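You operate a simulated robot arm through the tools that you are given. There is no shell and no other tool.

You run a simulated robot arm. Do the job below in one go: nothing can be reset, and whatever is moved stays where it is left.

## Task
Pack the purple jar in the white foam box and put the lid on.
Fine: rest the lid on the patterned metal box meanwhile, which stays where it is; the jar stands down in the square well, its own lid on; the foam lid sits flush; harm nothing.

It is judged by the outcome, as a careful person would: the job done as asked, and still so three seconds after it is handed in. It fails if anything else is knocked over, pushed out of place, dropped, spilled or broken. A push-on lid holds only when it is set on centred and level and pressed home; a screw cap is set on level and turned clockwise until tight.

## Robot
A 7-joint arm with a two-finger parallel gripper, fixed in place. Base frame: the origin is at the foot of the arm, x ahead of it, y to its left, z up. Lengths are in mm, angles in rad, forces in N, time in s.
With the tool pointing down near the work surface it reaches from about 280 to 720 mm from the base axis. Its first joint turns from -2.496 to 2.496 rad. Payload 3 kg.
The tool frame sits at the grasp point between the pads (the TCP): z along the fingers, y along the line on which they close. The tips reach 30 mm beyond it. Largest opening 94 mm; finger width 28, thickness 10; the body of the gripper, 50 by 96 mm, starts 55 mm behind the TCP.
Orientation is told as [roll, pitch, yaw] about the base's x, y, z axes, in that order, counted from this pose: with the fingers straight down and closing along the base's y, the tool's x points along the base's -x, its y along +y and its z along -z.

## Interface
- The arm moves only by the tool jog_arm. Its argument "increments" is a list that holds one entry, the list of rows, each a list of 7 numbers: the shift along the base's x, y, z in m, then the turn, a rotation vector about the base's x, y, z in rad, then the finger opening in m, from 0 to 0.094. In form: [[[dx, dy, dz, ax, ay, az, fingers], ...]]. A call has 1 to 20 rows; each row shifts and turns the commanded pose from where the row before left it. Rows are played at 5 a second. More than 50 mm and 0.15 rad between two rows, or a gripper value outside its range, and nothing of the call is played. A pose out of reach is approached as far as the arm can. The call stops where the force on the tool passes 40 N (or 10 N more than at its start, if that is more) or the arm is blocked; 0.2 s more then pass. The fingers move at their own pace (about 45 mm/s each) and stop on an object; they squeeze with about 38 N. The grip force told is the motor's: it shows also when the fingers shut on nothing. Time passes only in rows, and 0.2 s behind the last, so rows that do not move let the fingers close. The reply holds the time, the measured pose of the TCP, the force on the tool along the base axes, the opening and the grip force, in the units named above and with some noise, with the torque about the TCP (base axes, N m) and any sound that the robot's microphone picked up.
- Cameras (640 x 400 px; columns grow to the right, rows downward): "scene" is fixed at [50.3, -500.3, 1385.6]; the picture's right is [0.49, -0.87, 0.00], its down [-0.52, -0.30, -0.80] and it looks along [0.69, 0.39, -0.60] (base axes); focal length 328 px, centre (320, 200). "wrist" rides on the gripper at [76, 14, -103] in the tool frame; the picture's right is [-0.18, 0.98, 0.00], its down [-0.75, -0.14, -0.64] and it looks along [-0.63, -0.12, 0.77] (tool axes); focal length 243 px, centre (320, 200).
- get_image(camera): a new picture of that camera. No time passes.
- slide_trunk(by): slides the trunk up (or, below 0, down) by that many mm; the arm rides with it, the base frame stays. It gives what a move gives, with no picture.
- pixel_to_xyz(camera, pixels): for up to 12 pixels [column, row] of the newest picture of that camera ("zoom" is the newest enlarged one), the place [x, y, z] in the base frame of the surface seen there, good to about 3 mm. No time passes.
- enlarge(camera, box): a new picture of the part [left, top, right, bottom] of that camera's present view, enlarged. No time passes.
- sign_off(): hands the job in; it is judged then, once.

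Unless the task says otherwise, let go and move clear before handing in.

The tools are called after "Emit:" as a command line: name --argument value ..., lists and objects as JSON in quotes. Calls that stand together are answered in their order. jog_arm: Moves the arm, as the interface text tells. Its arguments: {"type":"object","properties":{"increments":{"type":"array","items":{"type":"array","items":{"type":"array","items":{"type":"number"}}}}},"required":["increments"]} The other tools are called the same way: slide_trunk (by) slides the trunk up or down; get_image (camera) takes a picture; pixel_to_xyz (camera, pixels) gives the place of the surface under pixels of a picture; enlarge (camera, box) takes an enlarged picture of a part of a camera's view; sign_off () hands the job in.

At the start:

```text
t: 0.0
position: [493.2, -135.2, 1090.2]
tcp_rot: [0.002, 0.003, 0.0]
ft_force: [-0.4, 0.3, 0.3]
moment: [0.0, -0.03, -0.02]
grip_width: 94.0
finger_force: 0.1
trunk travel left (down, up): [-200.0, 190.0]
```

scene: 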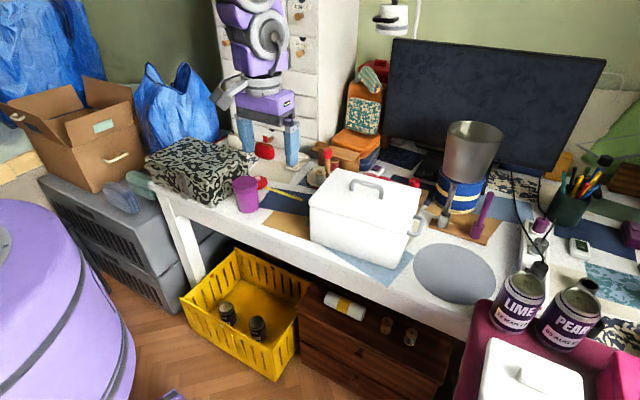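
wrist: 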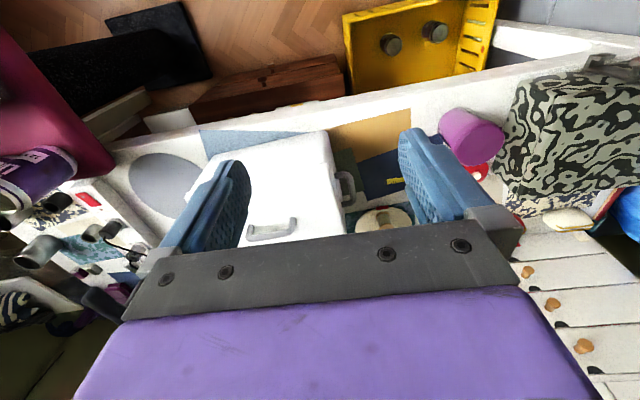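

The opening scene picture shows a white box with a handled lid around (365,215), a patterned box around (200,170), and a purple cup at (245,193). There is also a white box at (530,375) in a magenta tray. I'll look closer before moving anything.

Emit:
enlarge --camera "scene" --box '[280, 120, 460, 300]'

Emit:
enlarge --camera "scene" --box '[130, 110, 330, 240]'

Emit:
enlarge --camera "scene" --box '[440, 180, 640, 400]'

Emit:
enlarge --camera "wrist" --box '[0, 80, 640, 320]'

```text
2.22 times, centred on (370, 210) of scene
```

zoom: 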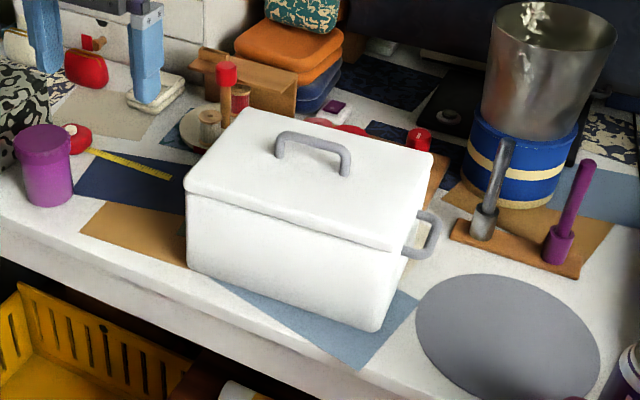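

```text
3.08 times, centred on (230, 175) of scene
```

zoom: 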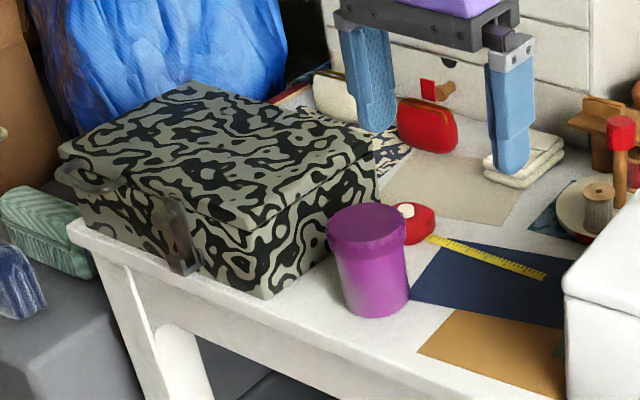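

```text
1.82 times, centred on (540, 290) of scene
```

zoom: 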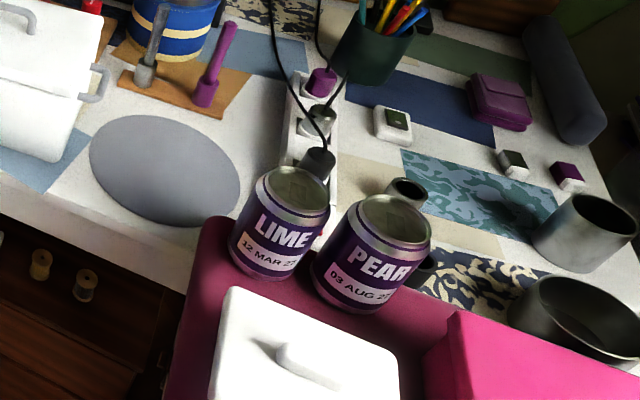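

```text
1.00 times, centred on (320, 200) of wrist (not enlarged: the box is as wide or as high as the picture)
```

zoom: 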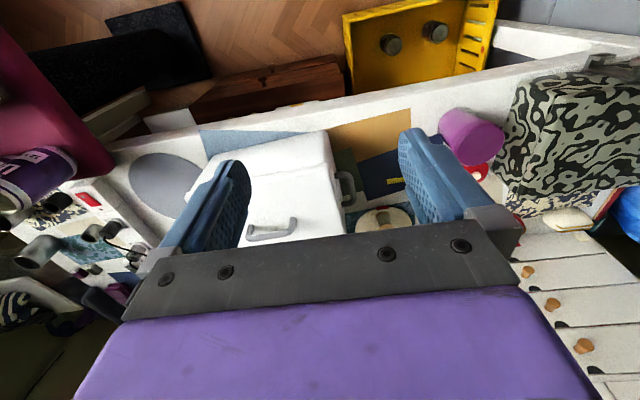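

The zoom shows the purple jar with a cap at about (365,255) in the second enlargement, and two white lidded things. I'll measure the jar, the central white box, the handle, the patterned box and the other white box.

Emit:
get_image --camera "scene"

Emit:
enlarge --camera "scene" --box '[300, 160, 440, 280]'

Emit:
enlarge --camera "scene" --box '[440, 300, 640, 400]'

Emit:
pixel_to_xyz --camera "scene" --pixels '[[245, 181], [247, 205], [250, 212], [325, 250], [310, 205], [392, 240], [346, 170], [424, 188], [366, 182], [350, 186], [382, 195], [420, 225]]'

Emit:
pixel_to_xyz --camera "scene" --pixels '[[190, 135], [152, 158], [254, 158], [210, 183], [205, 160], [180, 150], [220, 150], [205, 190], [540, 375], [500, 345], [580, 380], [485, 390]]'

```text
taken
```

scene: 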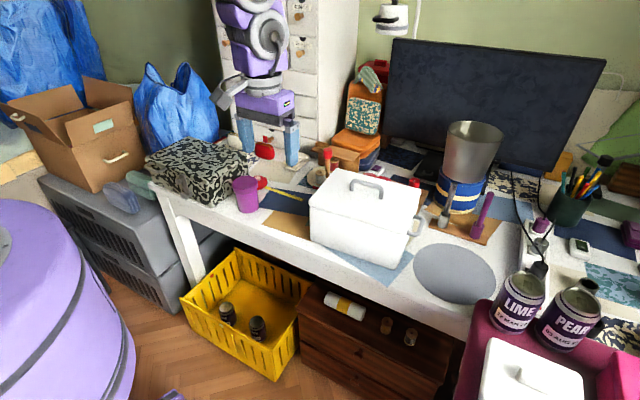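

```text
3.33 times, centred on (370, 220) of scene
```

zoom: 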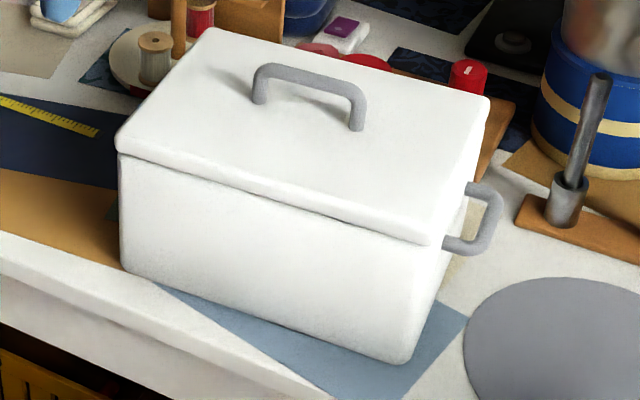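

```text
3.20 times, centred on (540, 350) of scene
```

zoom: 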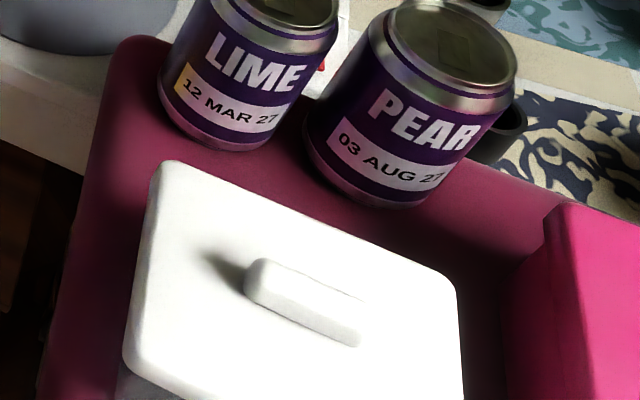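

```text
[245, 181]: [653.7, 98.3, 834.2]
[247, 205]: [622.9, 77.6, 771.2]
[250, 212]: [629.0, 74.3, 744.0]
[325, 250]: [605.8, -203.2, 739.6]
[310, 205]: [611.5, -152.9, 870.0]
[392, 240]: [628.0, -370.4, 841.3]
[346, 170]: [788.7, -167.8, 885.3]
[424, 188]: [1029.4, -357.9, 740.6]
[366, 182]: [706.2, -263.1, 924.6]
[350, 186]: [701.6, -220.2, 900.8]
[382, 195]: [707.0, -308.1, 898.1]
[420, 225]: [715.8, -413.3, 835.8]
```

```text
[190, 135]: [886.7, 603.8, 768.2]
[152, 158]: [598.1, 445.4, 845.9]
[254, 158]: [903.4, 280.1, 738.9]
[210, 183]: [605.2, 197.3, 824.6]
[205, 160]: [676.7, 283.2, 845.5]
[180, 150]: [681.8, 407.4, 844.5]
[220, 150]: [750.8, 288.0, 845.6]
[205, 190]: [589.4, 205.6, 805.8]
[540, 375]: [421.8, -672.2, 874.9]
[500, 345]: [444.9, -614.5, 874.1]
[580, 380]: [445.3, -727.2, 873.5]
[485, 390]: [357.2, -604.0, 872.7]
```

The central white box stands on the table at about (700,-263), top z≈880, and the other white one sits in the tray at about (420,-672,874). I need to tell which is the foam box, so I'll enlarge the wrist view and measure the points there.

Emit:
enlarge --camera "wrist" --box '[180, 110, 420, 260]'

Emit:
enlarge --camera "wrist" --box '[420, 60, 640, 240]'

Emit:
get_image --camera "wrist"

Emit:
pixel_to_xyz --camera "wrist" --pixels '[[270, 229], [252, 233], [293, 222], [320, 145], [225, 160], [340, 200], [348, 186], [475, 130], [470, 120], [580, 135], [520, 100], [600, 190]]'

```text
2.67 times, centred on (300, 185) of wrist
```

zoom: 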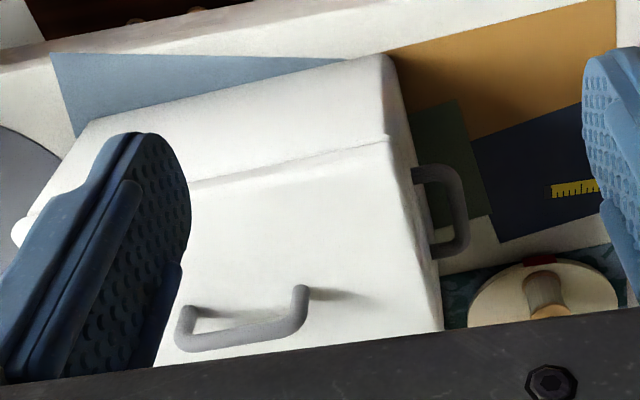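

```text
2.22 times, centred on (530, 150) of wrist
```

zoom: 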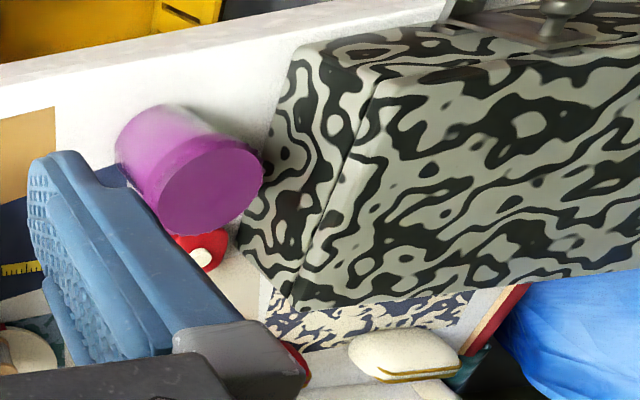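

```text
taken
```

wrist: 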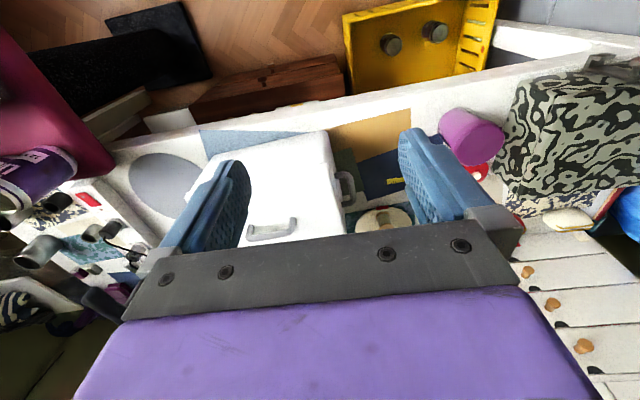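

```text
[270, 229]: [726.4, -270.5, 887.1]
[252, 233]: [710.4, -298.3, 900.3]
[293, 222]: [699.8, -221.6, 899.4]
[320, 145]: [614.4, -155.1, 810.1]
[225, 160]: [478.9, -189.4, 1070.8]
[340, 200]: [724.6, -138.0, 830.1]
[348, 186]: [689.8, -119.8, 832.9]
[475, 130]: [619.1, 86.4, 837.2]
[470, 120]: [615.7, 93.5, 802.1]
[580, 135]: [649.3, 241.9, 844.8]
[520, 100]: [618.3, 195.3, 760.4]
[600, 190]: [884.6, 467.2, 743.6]
```

The wrist view shows lid-top z≈887 and the lid handle legs at about (710,-298) and (700,-222), so the handle runs along y. I'll swing and yaw the tool −90° at the present height to look at the other white box and the tray.

Emit:
jog_arm --increments '[[[-0.005, -0.018, 0, 0, 0, -0.131, 0.094], [-0.005, -0.018, 0, 0, 0, -0.131, 0.094], [-0.005, -0.018, 0, 0, 0, -0.131, 0.094], [-0.005, -0.018, 0, 0, 0, -0.131, 0.094], [-0.005, -0.018, 0, 0, 0, -0.131, 0.094], [-0.005, -0.018, 0, 0, 0, -0.131, 0.094], [-0.005, -0.018, 0, 0, 0, -0.131, 0.094], [-0.005, -0.018, 0, 0, 0, -0.131, 0.094], [-0.005, -0.018, 0, 0, 0, -0.131, 0.094], [-0.005, -0.018, 0, 0, 0, -0.131, 0.094], [-0.005, -0.018, 0, 0, 0, -0.131, 0.094], [-0.005, -0.018, 0, 0, 0, -0.13, 0.094]]]'

Emit:
get_image --camera "wrist"

Emit:
get_image --camera "scene"

```text
t: 2.6
position: [432.2, -352.1, 1091.9]
tcp_rot: [-0.002, 0.0, -1.574]
ft_force: [-0.1, 0.0, 0.6]
moment: [-0.05, -0.02, -0.01]
grip_width: 94.0
finger_force: 0.0
trunk travel left (down, up): [-200.0, 190.0]
```

```text
taken
```

wrist: 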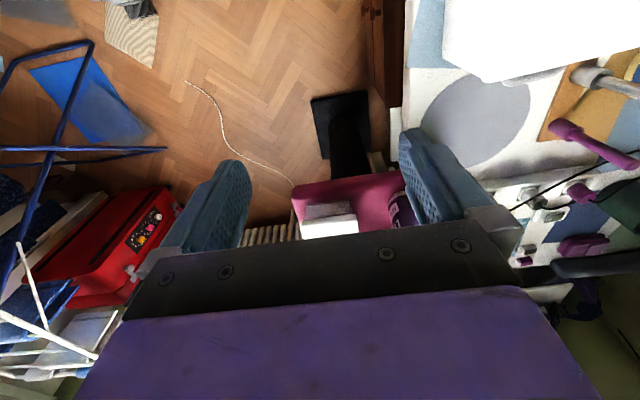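

```text
taken
```

scene: 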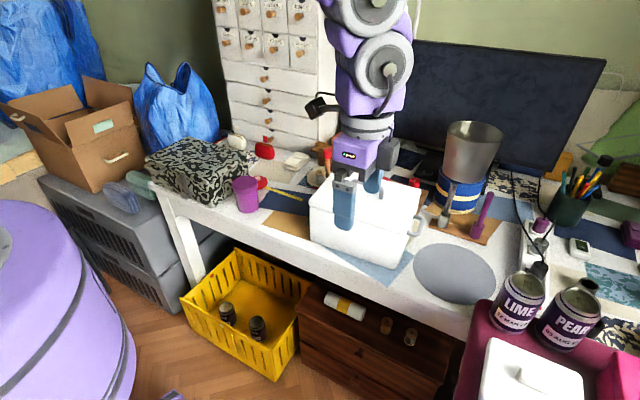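

The tray with its white box is at (330,220) in the wrist picture, partly behind the gripper. I'll move further along −y to look straight down at it.

Emit:
jog_arm --increments '[[[-0.01, -0.04, 0.0, 0, 0, 0, 0.094], [-0.01, -0.04, 0.0, 0, 0, 0, 0.094], [-0.01, -0.04, 0.0, 0, 0, 0, 0.094], [-0.01, -0.04, 0.0, 0, 0, 0, 0.094], [0, 0, 0, 0, 0, 0, 0.094]]]'

Emit:
get_image --camera "wrist"

```text
t: 3.8
position: [391.7, -511.9, 1091.4]
tcp_rot: [-0.001, -0.001, -1.572]
ft_force: [-0.1, 0.0, -0.7]
moment: [-0.03, 0.01, 0.01]
grip_width: 94.2
finger_force: 0.1
trunk travel left (down, up): [-200.0, 190.0]
```

```text
taken
```

wrist: 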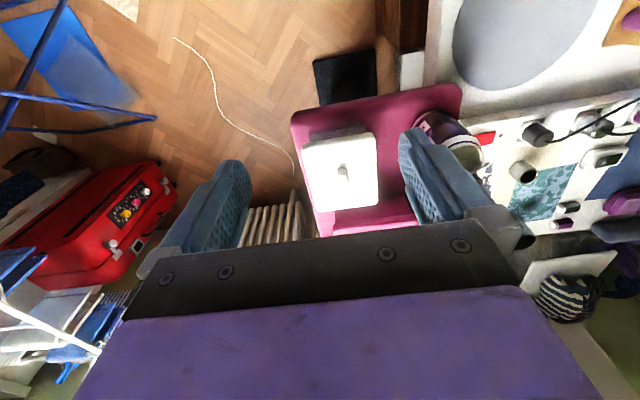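

Emit:
enlarge --camera "wrist" --box '[270, 70, 500, 250]'

Emit:
pixel_to_xyz --camera "wrist" --pixels '[[345, 165], [305, 150], [374, 140], [376, 198], [320, 208], [318, 120], [312, 140], [345, 225], [395, 215], [300, 120], [430, 100], [470, 160]]'

```text
2.22 times, centred on (385, 160) of wrist
```

zoom: 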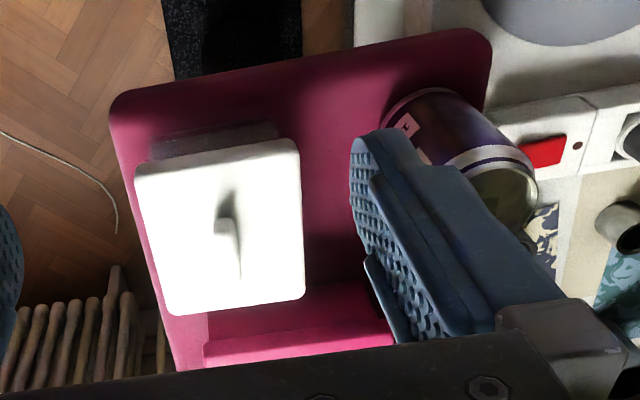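

```text
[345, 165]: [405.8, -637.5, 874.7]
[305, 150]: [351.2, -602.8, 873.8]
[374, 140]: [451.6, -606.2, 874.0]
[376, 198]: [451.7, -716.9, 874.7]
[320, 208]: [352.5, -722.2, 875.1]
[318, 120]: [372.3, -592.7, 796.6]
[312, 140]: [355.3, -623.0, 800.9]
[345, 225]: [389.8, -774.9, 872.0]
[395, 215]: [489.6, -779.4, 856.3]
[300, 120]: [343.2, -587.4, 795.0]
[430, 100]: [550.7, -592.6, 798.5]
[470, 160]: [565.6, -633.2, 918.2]
```

The tray's white box is only about 78 mm tall, with a lid of about 100×120 mm. The 96 mm jar won't fit it, so the central box is the foam box. Before swinging over it I'll check how tall its neighbours are.

Emit:
pixel_to_xyz --camera "scene" --pixels '[[473, 125], [450, 140], [500, 135], [455, 200], [485, 205], [440, 205], [415, 182], [325, 155], [400, 45], [590, 70], [350, 100], [365, 150]]'

Emit:
jog_arm --increments '[[[0.02, 0.035, 0, 0, 0, 0, 0.094], [0.02, 0.035, 0, 0, 0, 0, 0.094], [0.02, 0.035, 0, 0, 0, 0, 0.094], [0.02, 0.035, 0, 0, 0, 0, 0.094], [0.02, 0.035, 0, 0, 0, 0, 0.094], [0.02, 0.035, 0, 0, 0, 0, 0.094], [0.0, 0.035, 0, 0, 0, 0, 0.094], [0, 0.03, 0, 0, 0, 0, 0.094]]]'

Emit:
get_image --camera "wrist"

```text
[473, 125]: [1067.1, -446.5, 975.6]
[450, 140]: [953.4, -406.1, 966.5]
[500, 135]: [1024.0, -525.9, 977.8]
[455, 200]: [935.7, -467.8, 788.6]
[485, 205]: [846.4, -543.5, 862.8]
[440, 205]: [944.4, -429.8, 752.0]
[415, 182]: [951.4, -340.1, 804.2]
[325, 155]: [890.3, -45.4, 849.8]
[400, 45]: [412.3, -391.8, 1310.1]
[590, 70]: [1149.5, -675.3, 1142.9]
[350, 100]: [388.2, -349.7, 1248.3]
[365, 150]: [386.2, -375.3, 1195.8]
```

```text
t: 5.6
position: [511.8, -236.0, 1090.5]
tcp_rot: [0.0, -0.002, -1.573]
ft_force: [0.7, -1.4, 0.7]
moment: [-0.02, 0.01, 0.02]
grip_width: 94.0
finger_force: 0.2
trunk travel left (down, up): [-200.0, 190.0]
```

```text
taken
```

wrist: 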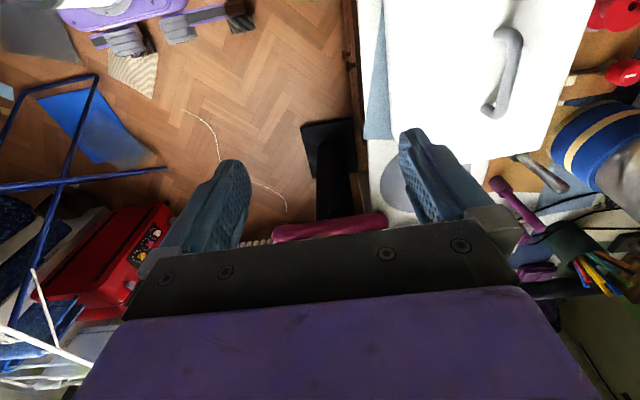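

The handle now shows at (505,75) in the wrist view. I'll measure it and the lid edges from here.

Emit:
enlarge --camera "wrist" --box '[360, 0, 600, 200]'

Emit:
pixel_to_xyz --camera "wrist" --pixels '[[517, 40], [515, 60], [512, 75], [506, 90], [500, 105], [490, 110], [500, 33], [390, 60], [395, 130], [475, 155], [548, 150], [450, 60]]'

```text
2.00 times, centred on (480, 100) of wrist
```

zoom: 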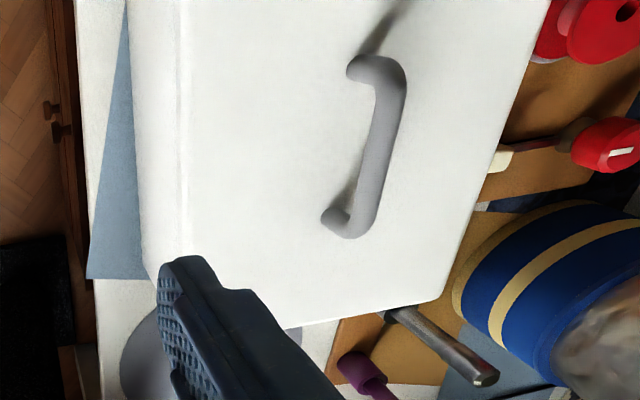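

```text
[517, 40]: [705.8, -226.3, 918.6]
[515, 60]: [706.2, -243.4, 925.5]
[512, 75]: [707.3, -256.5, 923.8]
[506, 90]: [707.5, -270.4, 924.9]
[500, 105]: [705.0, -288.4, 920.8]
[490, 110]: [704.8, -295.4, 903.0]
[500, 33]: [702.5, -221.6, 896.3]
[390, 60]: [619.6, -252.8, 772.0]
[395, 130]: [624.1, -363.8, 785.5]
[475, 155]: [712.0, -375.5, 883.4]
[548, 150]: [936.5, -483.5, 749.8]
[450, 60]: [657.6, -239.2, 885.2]
```

The handle bar runs along y at x≈706, from y −222 to −300, with its top at z≈925. I'll move over it at about z 1010 to test the reach.

Emit:
jog_arm --increments '[[[0.039, -0.005, -0.015, 0, 0, 0, 0.06], [0.039, -0.005, -0.015, 0, 0, 0, 0.06], [0.039, -0.005, -0.015, 0, 0, 0, 0.06], [0.039, -0.005, -0.015, 0, 0, 0, 0.06], [0.038, -0.005, -0.02, 0, 0, 0, 0.06], [0, 0, 0, 0, 0, 0, 0.06]]]'

Emit:
get_image --camera "wrist"

Emit:
get_image --camera "scene"

```text
t: 7.0
position: [701.3, -263.2, 1012.4]
tcp_rot: [0.0, 0.0, -1.573]
ft_force: [-1.2, 0.1, 0.9]
moment: [-0.03, -0.02, -0.01]
grip_width: 59.8
finger_force: 0.0
trunk travel left (down, up): [-200.0, 190.0]
```

```text
taken
```

wrist: 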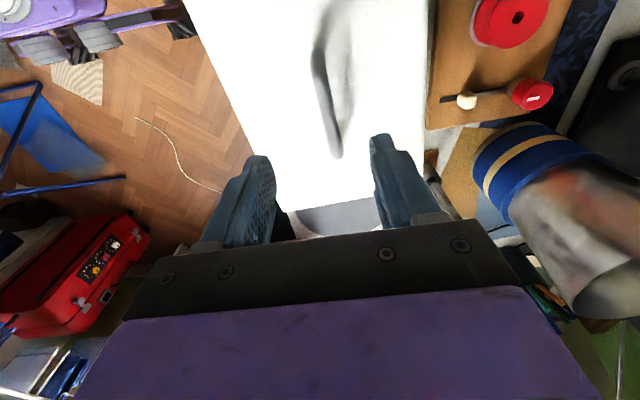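

```text
taken
```

scene: 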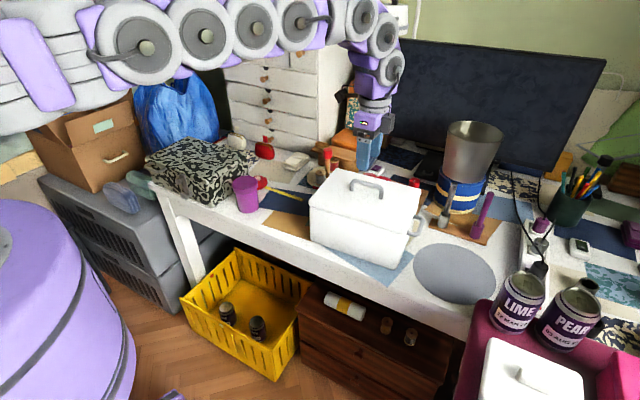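

The TCP read (701.3,-263.2,1012.4) against a commanded (707,-261,1010), which may be lag or a reach limit. I'll wait a row and measure where the arm links lie.

Emit:
jog_arm --increments '[[[0, 0, 0, 0, 0, 0, 0.06], [0, 0, 0, 0, 0, 0, 0.06]]]'

Emit:
pixel_to_xyz --camera "scene" --pixels '[[60, 70], [145, 50], [205, 35], [255, 25], [298, 20], [355, 15], [385, 35], [390, 70], [375, 115], [20, 60], [10, 100], [365, 120]]'

```text
t: 7.6
position: [703.1, -263.2, 1012.7]
tcp_rot: [-0.001, -0.002, -1.572]
ft_force: [0.0, 0.1, -0.1]
moment: [0.03, -0.03, 0.02]
grip_width: 60.1
finger_force: 0.1
trunk travel left (down, up): [-200.0, 190.0]
```

```text
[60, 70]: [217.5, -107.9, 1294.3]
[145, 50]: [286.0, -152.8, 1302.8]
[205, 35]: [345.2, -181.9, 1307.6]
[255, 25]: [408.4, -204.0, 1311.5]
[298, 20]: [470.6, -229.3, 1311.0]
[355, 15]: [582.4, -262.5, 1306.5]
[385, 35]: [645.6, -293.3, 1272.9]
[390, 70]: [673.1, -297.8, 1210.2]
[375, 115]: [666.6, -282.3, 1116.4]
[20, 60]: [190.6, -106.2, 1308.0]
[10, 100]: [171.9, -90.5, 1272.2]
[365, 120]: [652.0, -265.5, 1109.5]
```

The arm is nearly level at z≈1300, so lowering the trunk will keep this reach at lower heights. I'll slide it down 50 mm, leaving the fingertips above the handle, and check the reading.

Emit:
slide_trunk --by -50

Emit:
jog_arm --increments '[[[0.0, 0.001, 0, 0, 0, 0, 0.06], [0, 0, 0, 0, 0, 0, 0.06], [0, 0, 0, 0, 0, 0, 0.06]]]'

Emit:
get_image --camera "wrist"

Emit:
get_image --camera "scene"

```text
t: 8.5
position: [701.9, -264.2, 962.8]
tcp_rot: [0.0, 0.0, -1.572]
ft_force: [0.3, 0.4, 1.2]
moment: [-0.02, -0.01, 0.0]
grip_width: 60.3
finger_force: 0.2
trunk travel left (down, up): [-150.0, 240.0]
```

```text
t: 9.3
position: [701.8, -263.2, 962.5]
tcp_rot: [-0.002, 0.001, -1.573]
ft_force: [0.1, -0.3, -0.7]
moment: [0.04, -0.01, -0.02]
grip_width: 60.1
finger_force: 0.0
trunk travel left (down, up): [-150.0, 240.0]
```

```text
taken
```

wrist: 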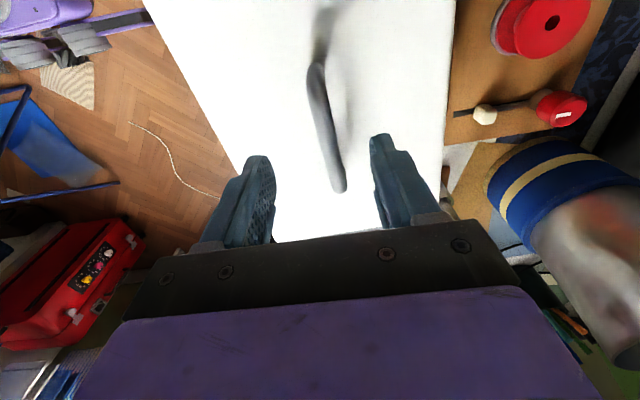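

```text
taken
```

scene: 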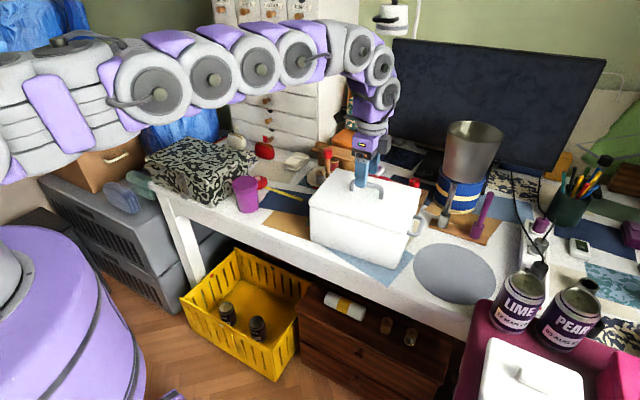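

The TCP holds at x≈702 against a commanded 707, so the vertical reach limit is about r=750. A small pitch about the base's y, which is also the handle bar's axis, gains reach without affecting the grip, so I'll pitch −0.06 and read again.

Emit:
jog_arm --increments '[[[0.0, 0.0, 0, 0, -0.03, 0, 0.06], [0, 0, 0, 0, -0.03, 0, 0.06], [0, 0, 0, 0, 0, 0, 0.06], [0, 0, 0, 0, 0, 0, 0.06]]]'

Emit:
get_image --camera "wrist"

Emit:
pixel_to_xyz --camera "wrist" --pixels '[[318, 75], [323, 110], [330, 140], [338, 180], [322, 100], [334, 160]]'

```text
t: 10.3
position: [701.3, -262.8, 962.3]
tcp_rot: [0.059, 0.001, -1.572]
ft_force: [0.3, 0.1, 0.5]
moment: [0.03, 0.02, 0.02]
grip_width: 59.7
finger_force: 0.0
trunk travel left (down, up): [-150.0, 240.0]
```

```text
taken
```

wrist: 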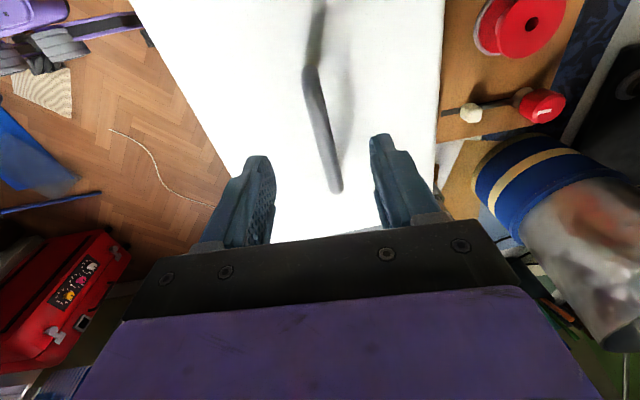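

```text
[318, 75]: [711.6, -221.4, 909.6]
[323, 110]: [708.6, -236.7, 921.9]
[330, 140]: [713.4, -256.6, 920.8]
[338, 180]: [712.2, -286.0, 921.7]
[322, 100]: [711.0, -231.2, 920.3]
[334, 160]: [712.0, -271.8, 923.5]
```

The tilt took, but the TCP stays at x≈701. In the picture the bar is about 7 mm to the +x side of the finger midline, so I'll shift +7 mm in x.

Emit:
jog_arm --increments '[[[0.007, 0.001, 0, 0, 0, 0, 0.06], [0, 0, 0, 0, 0, 0, 0.06], [0, 0, 0, 0, 0, 0, 0.06]]]'

Emit:
get_image --camera "wrist"

```text
t: 11.1
position: [710.0, -261.6, 962.6]
tcp_rot: [0.059, -0.002, -1.573]
ft_force: [-0.1, 0.4, 0.7]
moment: [0.01, -0.03, 0.01]
grip_width: 59.7
finger_force: 0.1
trunk travel left (down, up): [-150.0, 240.0]
```

```text
taken
```

wrist: 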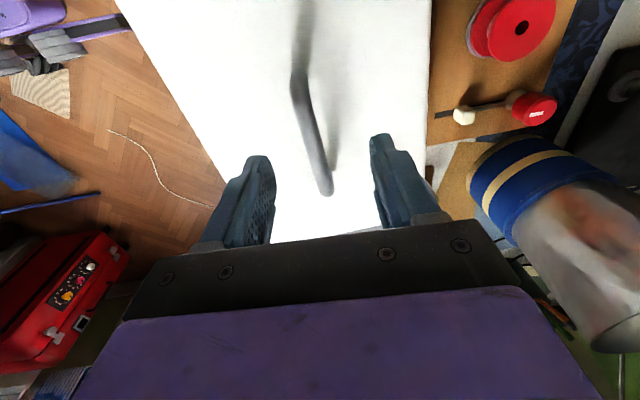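

The bar now sits centred between the fingers at (320,160). I'll descend 41 mm so the pads straddle the bar, with the tips a few millimetres above the lid.

Emit:
jog_arm --increments '[[[0, 0, -0.012, 0, 0, 0, 0.06], [0, 0, -0.012, 0, 0, 0, 0.06], [0, 0, -0.009, 0, 0, 0, 0.06], [0, 0, -0.008, 0, 0, 0, 0.06], [0, 0, 0, 0, 0, 0, 0.06]]]'

Emit:
get_image --camera "wrist"

Emit:
enlarge --camera "scene" --box '[290, 120, 450, 260]'

```text
t: 12.3
position: [709.7, -261.3, 920.3]
tcp_rot: [0.06, 0.0, -1.571]
ft_force: [0.2, -0.3, -0.1]
moment: [0.02, 0.0, -0.03]
grip_width: 60.2
finger_force: 0.0
trunk travel left (down, up): [-150.0, 240.0]
```

```text
taken
```

wrist: 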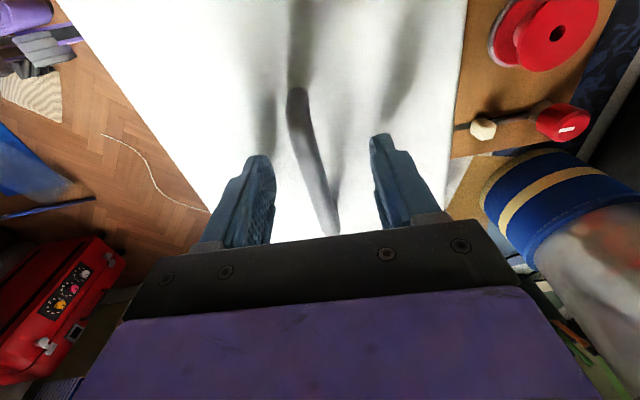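

```text
2.86 times, centred on (370, 190) of scene
```

zoom: 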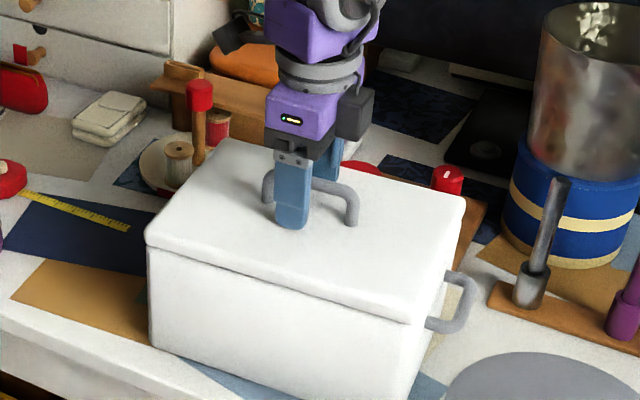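

The bar passes between the pads at about (322,187). I'll close the fingers on it and hold for a few rows.

Emit:
jog_arm --increments '[[[0, 0, 0, 0, 0, 0, 0.03], [0, 0, 0, 0, 0, 0, 0.015], [0, 0, 0, 0, 0, 0, 0.0], [0, 0, 0, 0, 0, 0, 0.0], [0, 0, 0, 0, 0, 0, 0.0], [0, 0, 0, 0, 0, 0, 0.0]]]'

Emit:
get_image --camera "wrist"

```text
t: 13.7
position: [710.7, -261.1, 921.5]
tcp_rot: [0.061, -0.001, -1.573]
ft_force: [0.7, -0.2, 0.3]
moment: [-0.13, -0.01, 0.33]
grip_width: 15.1
finger_force: 38.1
trunk travel left (down, up): [-150.0, 240.0]
```

```text
taken
```

wrist: 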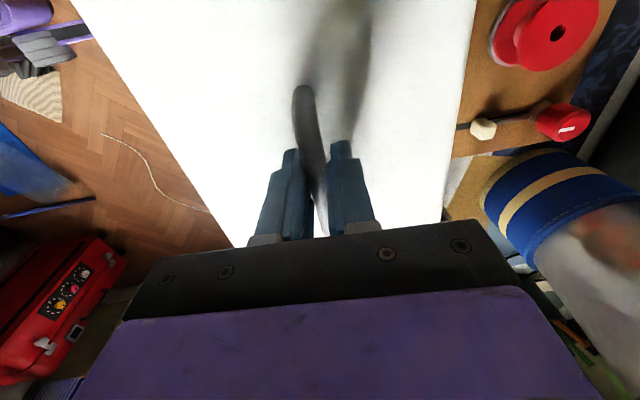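

The grip is solid on a 15 mm bar at 38 N. I'll lift slowly straight up and watch the force.

Emit:
jog_arm --increments '[[[0, 0, 0.003, 0, 0, 0, 0.0], [0, 0, 0.003, 0, 0, 0, 0.0], [0, 0, 0.003, 0, 0, 0, 0.0], [0, 0, 0.003, 0, 0, 0, 0.0], [0, 0, 0.003, 0, 0, 0, 0.0], [0, 0, 0, 0, 0, 0, 0.0]]]'

Emit:
enlarge --camera "scene" --box '[290, 120, 450, 260]'

```text
t: 15.1
position: [709.5, -261.5, 934.9]
tcp_rot: [0.06, -0.001, -1.573]
ft_force: [-0.4, -0.3, -0.5]
moment: [-0.01, 0.0, 0.0]
grip_width: 14.8
finger_force: 38.1
trunk travel left (down, up): [-150.0, 240.0]
```

```text
2.86 times, centred on (370, 190) of scene
```

zoom: 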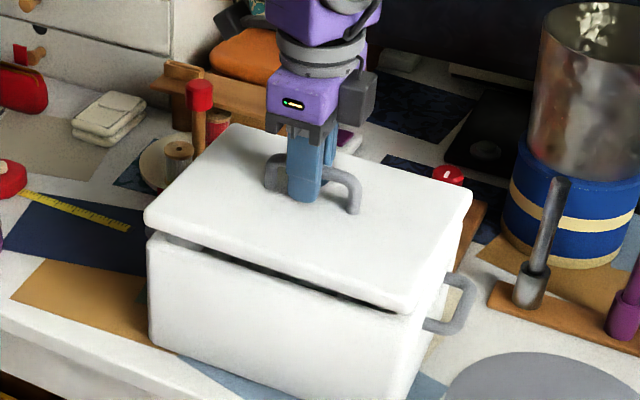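

The lid has come free and stays level. I'll raise it well clear, then look into the box.

Emit:
jog_arm --increments '[[[0, 0, 0.01, 0, 0, 0, 0.0], [0, 0, 0.015, 0, 0, 0, 0.0], [0, 0, 0.02, 0, 0, 0, 0.0], [0, 0, 0.02, 0, 0, 0, 0.0], [0, 0, 0.015, 0, 0, 0, 0.0], [0, 0, 0, 0, 0, 0, 0.0]]]'

Emit:
get_image --camera "scene"

Emit:
enlarge --camera "scene" --box '[290, 110, 450, 280]'

Emit:
get_image --camera "wrist"

```text
t: 16.5
position: [709.9, -262.2, 1016.5]
tcp_rot: [0.059, 0.002, -1.573]
ft_force: [0.3, 0.9, -1.2]
moment: [-0.05, -0.02, -0.01]
grip_width: 14.8
finger_force: 37.6
trunk travel left (down, up): [-150.0, 240.0]
```

```text
taken
```

scene: 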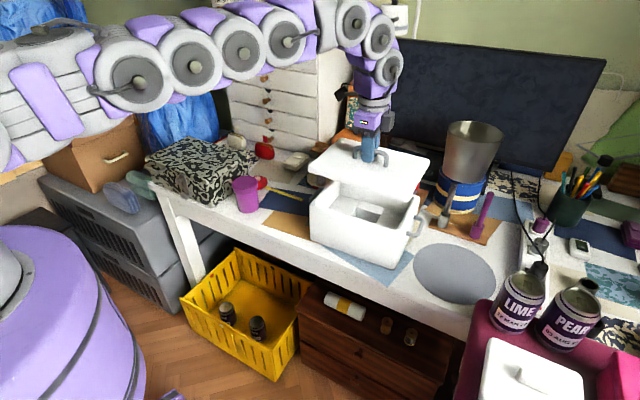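

```text
2.35 times, centred on (370, 195) of scene
```

zoom: 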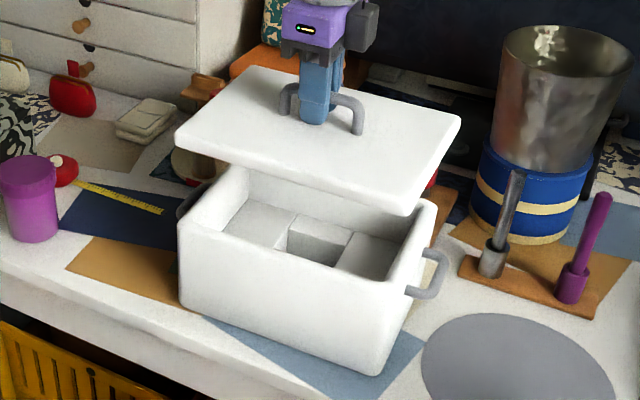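

```text
taken
```

wrist: 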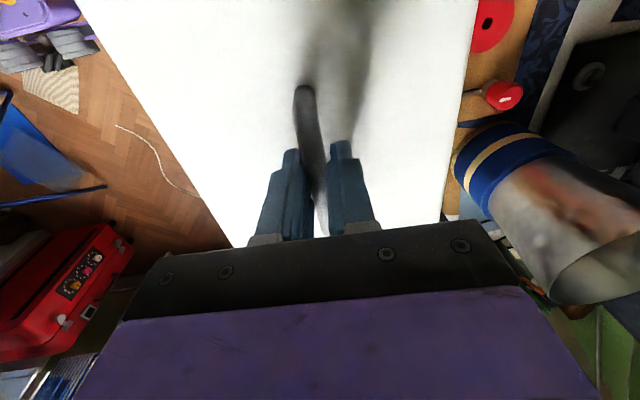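

The open box shows a foam insert with a square well in the middle at about (367,208) in the scene. I'll measure the rim, the insert level and the well while it's in view.

Emit:
enlarge --camera "scene" --box '[320, 165, 420, 245]'

Emit:
pixel_to_xyz --camera "zoom" --pixels '[[150, 260], [300, 235], [420, 280], [480, 350], [60, 190], [240, 250], [200, 180], [320, 290], [400, 240], [500, 270], [380, 330], [560, 300]]'

```text
5.00 times, centred on (370, 205) of scene
```

zoom: 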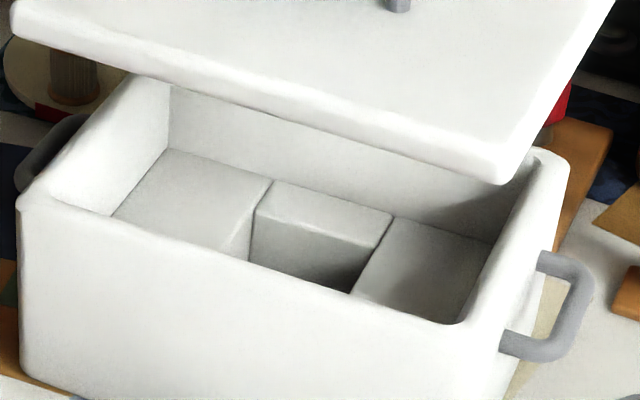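

```text
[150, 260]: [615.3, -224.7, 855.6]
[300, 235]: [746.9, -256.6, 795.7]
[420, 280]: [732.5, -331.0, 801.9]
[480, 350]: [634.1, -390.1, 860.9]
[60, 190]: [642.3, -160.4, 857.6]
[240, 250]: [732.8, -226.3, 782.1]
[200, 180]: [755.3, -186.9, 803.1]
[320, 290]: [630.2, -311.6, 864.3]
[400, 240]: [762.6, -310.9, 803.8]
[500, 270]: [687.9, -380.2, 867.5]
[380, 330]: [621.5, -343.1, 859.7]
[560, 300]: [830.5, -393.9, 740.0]
```

The rim is at z≈867, the insert top at z≈803, and the well drops below that, so the jar's top will stand clear of the insert. Next I'll measure the patterned box's top before carrying the lid there.

Emit:
enlarge --camera "scene" --box '[130, 115, 290, 225]'

Emit:
pixel_to_xyz --camera "zoom" --pixels '[[75, 175], [100, 170], [250, 90], [300, 110], [400, 130], [470, 165], [460, 190], [330, 255], [315, 270], [200, 200], [290, 180], [380, 160]]'

```text
3.64 times, centred on (210, 170) of scene
```

zoom: 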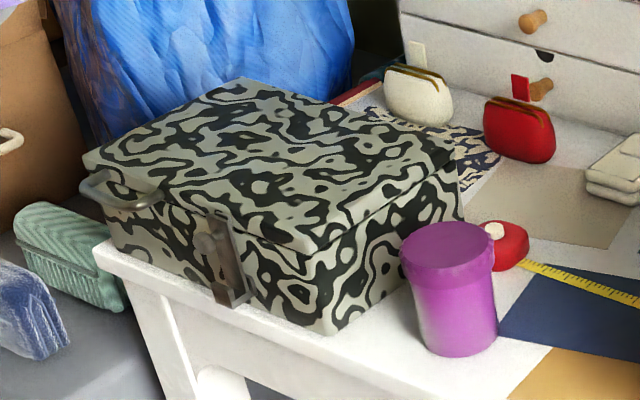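

```text
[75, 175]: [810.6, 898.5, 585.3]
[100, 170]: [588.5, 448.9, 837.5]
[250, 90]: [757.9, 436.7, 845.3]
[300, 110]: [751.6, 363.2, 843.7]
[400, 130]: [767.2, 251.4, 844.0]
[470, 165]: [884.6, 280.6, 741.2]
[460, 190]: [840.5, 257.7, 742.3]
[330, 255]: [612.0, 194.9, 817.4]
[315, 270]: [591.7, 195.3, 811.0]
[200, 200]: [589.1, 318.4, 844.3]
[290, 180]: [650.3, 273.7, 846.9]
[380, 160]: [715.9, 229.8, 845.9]
```

The patterned top spans about x 588–775, y 197–455 at z 845, with its centre near (682,326). I'll carry the lid level towards it, checking halfway.

Emit:
jog_arm --increments '[[[-0.002, 0.02, 0, 0, 0, 0, 0.0], [-0.002, 0.03, 0, 0, 0, 0, 0.0], [-0.002, 0.03, 0, 0, 0, 0, 0.0], [-0.002, 0.03, 0, 0, 0, 0, 0.0], [-0.002, 0.03, 0, 0, 0, 0, 0.0], [-0.001, 0.03, 0, 0, 0, 0, 0.0], [-0.001, 0.03, 0, 0, 0, 0, 0.0], [-0.001, 0.03, 0, 0, 0, 0, 0.0], [-0.001, 0.03, 0, 0, 0, 0, 0.0], [0, 0.02, 0, 0, 0, 0, 0.0], [0, 0, 0, 0, 0, 0, 0.0]]]'

Emit:
get_image --camera "scene"

Emit:
get_image --camera "wrist"

```text
t: 18.9
position: [695.9, 19.9, 1015.5]
tcp_rot: [0.06, 0.0, -1.572]
ft_force: [-0.8, 0.7, -0.1]
moment: [0.0, 0.0, -0.02]
grip_width: 14.7
finger_force: 37.8
trunk travel left (down, up): [-150.0, 240.0]
```

```text
taken
```

scene: 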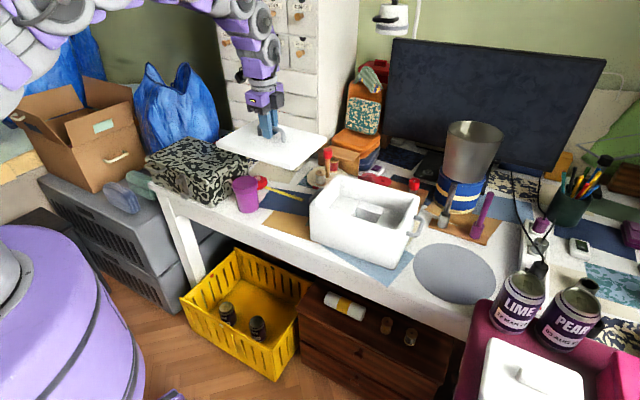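

```text
taken
```

wrist: 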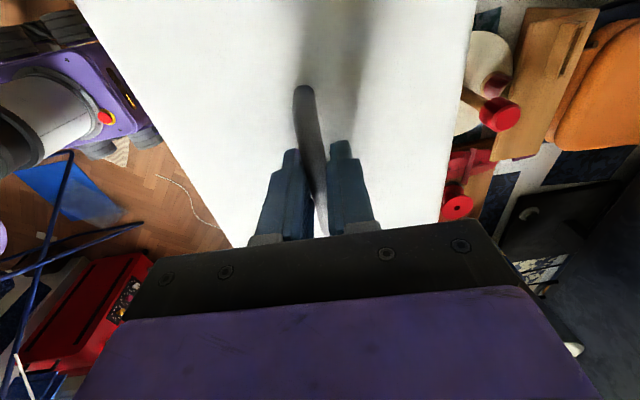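

The lid is level over y≈20 and the reading is steady. I'll continue to y≈322, above the patterned box.

Emit:
jog_arm --increments '[[[-0.001, 0.02, 0, 0, 0, 0, 0.0], [-0.001, 0.03, 0, 0, 0, 0, 0.0], [-0.001, 0.03, 0, 0, 0, 0, 0.0], [-0.001, 0.03, 0, 0, 0, 0, 0.0], [-0.001, 0.03, 0, 0, 0, 0, 0.0], [-0.001, 0.03, 0, 0, 0, 0, 0.0], [-0.001, 0.03, 0, 0, 0, 0, 0.0], [-0.001, 0.03, 0, 0, 0, 0, 0.0], [-0.001, 0.03, 0, 0, 0, 0, 0.0], [-0.001, 0.025, 0, 0, 0, 0, 0.0], [-0.001, 0.017, 0, 0, 0, 0, 0.0], [0, 0, 0, 0, 0, 0, 0.0]]]'

Emit:
get_image --camera "scene"

Emit:
get_image --camera "wrist"

```text
t: 21.5
position: [682.3, 320.8, 1013.6]
tcp_rot: [0.061, -0.002, -1.572]
ft_force: [-0.3, 1.1, -0.2]
moment: [-0.01, -0.01, -0.01]
grip_width: 14.9
finger_force: 38.2
trunk travel left (down, up): [-150.0, 240.0]
```

```text
taken
```

scene: 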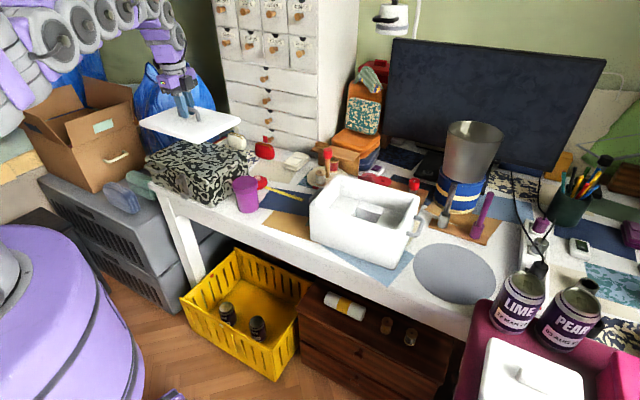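

```text
taken
```

wrist: 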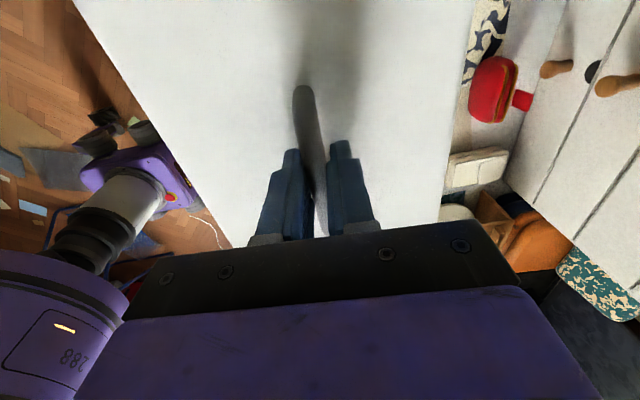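

The lid is centred over the patterned box at (682,321). I'll lower it to just above the expected contact height.

Emit:
jog_arm --increments '[[[0.001, 0.001, -0.015, 0, 0, 0, 0.0], [0, 0, -0.02, 0, 0, 0, 0.0], [0, 0, -0.02, 0, 0, 0, 0.0], [0, 0, -0.018, 0, 0, 0, 0.0], [0, 0, -0.01, 0, 0, 0, 0.0], [0, 0, 0, 0, 0, 0, 0.0]]]'

Emit:
enlarge --camera "scene" --box '[120, 60, 300, 225]'

```text
t: 22.9
position: [686.0, 321.9, 932.8]
tcp_rot: [0.061, -0.001, -1.572]
ft_force: [0.1, 0.0, -0.7]
moment: [-0.01, -0.01, 0.0]
grip_width: 15.0
finger_force: 38.1
trunk travel left (down, up): [-150.0, 240.0]
```

```text
2.42 times, centred on (210, 142) of scene
```

zoom: 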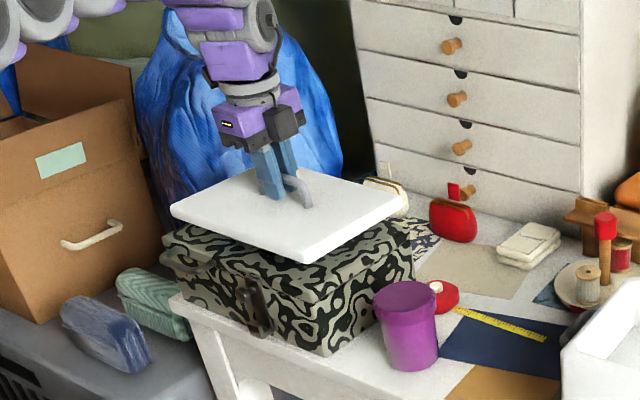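

The lid hovers level about 20–30 mm above the box. I'll lower it in small steps and watch for contact force.

Emit:
jog_arm --increments '[[[-0.003, 0, -0.004, 0, 0, 0, 0.0], [0, 0, -0.004, 0, 0, 0, 0.0], [0, 0, -0.004, 0, 0, 0, 0.0], [0, 0, 0, 0, 0, 0, 0.0]]]'

Emit:
enlarge --camera "scene" --box '[120, 60, 300, 225]'

```text
t: 23.9
position: [682.2, 323.7, 921.6]
tcp_rot: [0.061, -0.002, -1.575]
ft_force: [-1.0, 0.4, -1.2]
moment: [-0.03, 0.04, -0.04]
grip_width: 14.3
finger_force: 38.1
trunk travel left (down, up): [-150.0, 240.0]
```

```text
2.42 times, centred on (210, 142) of scene
```

zoom: 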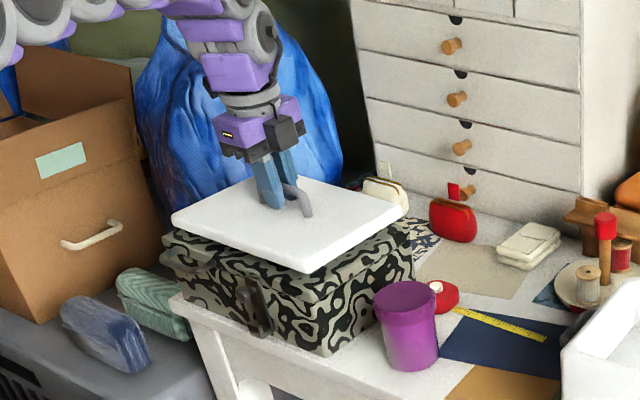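

Emit:
jog_arm --increments '[[[0, 0, -0.003, 0, 0, 0, 0.0], [0, 0, -0.003, 0, 0, 0, 0.0], [0, 0, 0, 0, 0, 0, 0.0]]]'

Emit:
jog_arm --increments '[[[0, 0, -0.002, 0, 0, 0, 0.0], [0, 0, -0.002, 0, 0, 0, 0.0], [0, 0, 0, 0, 0, 0, 0.0]]]'

```text
t: 24.7
position: [683.6, 322.7, 915.4]
tcp_rot: [0.059, -0.001, -1.572]
ft_force: [0.8, 0.4, -1.6]
moment: [0.01, -0.02, -0.02]
grip_width: 14.3
finger_force: 37.9
trunk travel left (down, up): [-150.0, 240.0]
```

```text
t: 25.5
position: [682.1, 322.0, 910.5]
tcp_rot: [0.059, -0.002, -1.574]
ft_force: [0.9, 0.0, -0.7]
moment: [0.02, -0.01, 0.0]
grip_width: 14.2
finger_force: 38.9
trunk travel left (down, up): [-150.0, 240.0]
```

There's no contact yet at z≈910, so I'll continue in 2 mm steps.

Emit:
jog_arm --increments '[[[0, 0, -0.002, 0, 0, 0, 0.0], [0, 0, -0.002, 0, 0, 0, 0.0], [0, 0, 0, 0, 0, 0, 0.0]]]'

Emit:
enlarge --camera "scene" --box '[120, 60, 300, 225]'

```text
t: 26.3
position: [682.8, 323.3, 909.2]
tcp_rot: [0.064, 0.0, -1.572]
ft_force: [2.4, -0.7, 19.3]
moment: [-0.22, -0.02, -0.01]
grip_width: 14.3
finger_force: 38.5
trunk travel left (down, up): [-150.0, 240.0]
```

```text
2.42 times, centred on (210, 142) of scene
```

zoom: 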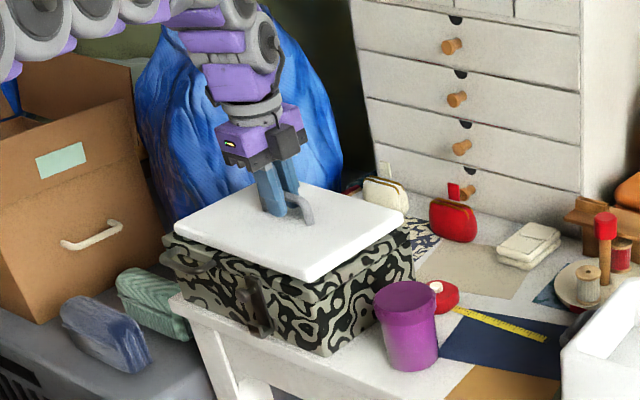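

Contact showed as 19 N at z≈909. I'll ease up 2.5 mm to take the load off, then open the fingers gently.

Emit:
jog_arm --increments '[[[0, 0, 0.0025, 0, 0, 0, 0.0], [0, 0, 0, 0, 0, 0, 0.0]]]'

Emit:
jog_arm --increments '[[[0, 0, 0, 0, 0, 0, 0.025], [0, 0, 0, 0, 0, 0, 0.04], [0, 0, 0, 0, 0, 0, 0.05], [0, 0, 0, 0, 0, 0, 0.05]]]'

Emit:
get_image --camera "wrist"

```text
t: 26.9
position: [681.8, 322.7, 909.2]
tcp_rot: [0.058, -0.001, -1.573]
ft_force: [4.8, 1.3, 13.5]
moment: [0.41, 0.0, -0.04]
grip_width: 14.3
finger_force: 38.2
trunk travel left (down, up): [-150.0, 240.0]
```

```text
t: 27.9
position: [682.9, 323.5, 909.4]
tcp_rot: [0.059, -0.002, -1.572]
ft_force: [-0.8, -0.3, 0.0]
moment: [0.02, -0.02, 0.0]
grip_width: 49.9
finger_force: 0.0
trunk travel left (down, up): [-150.0, 240.0]
```

```text
taken
```

wrist: 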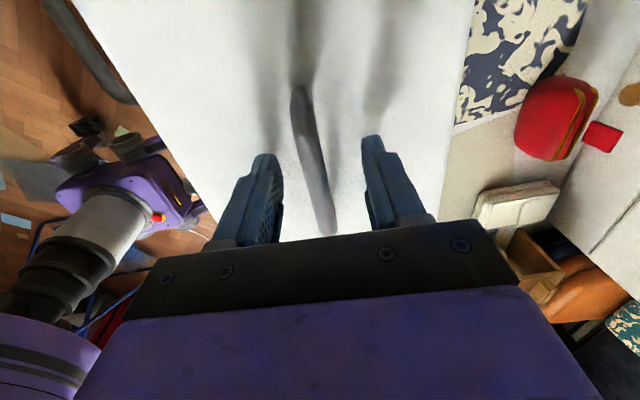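

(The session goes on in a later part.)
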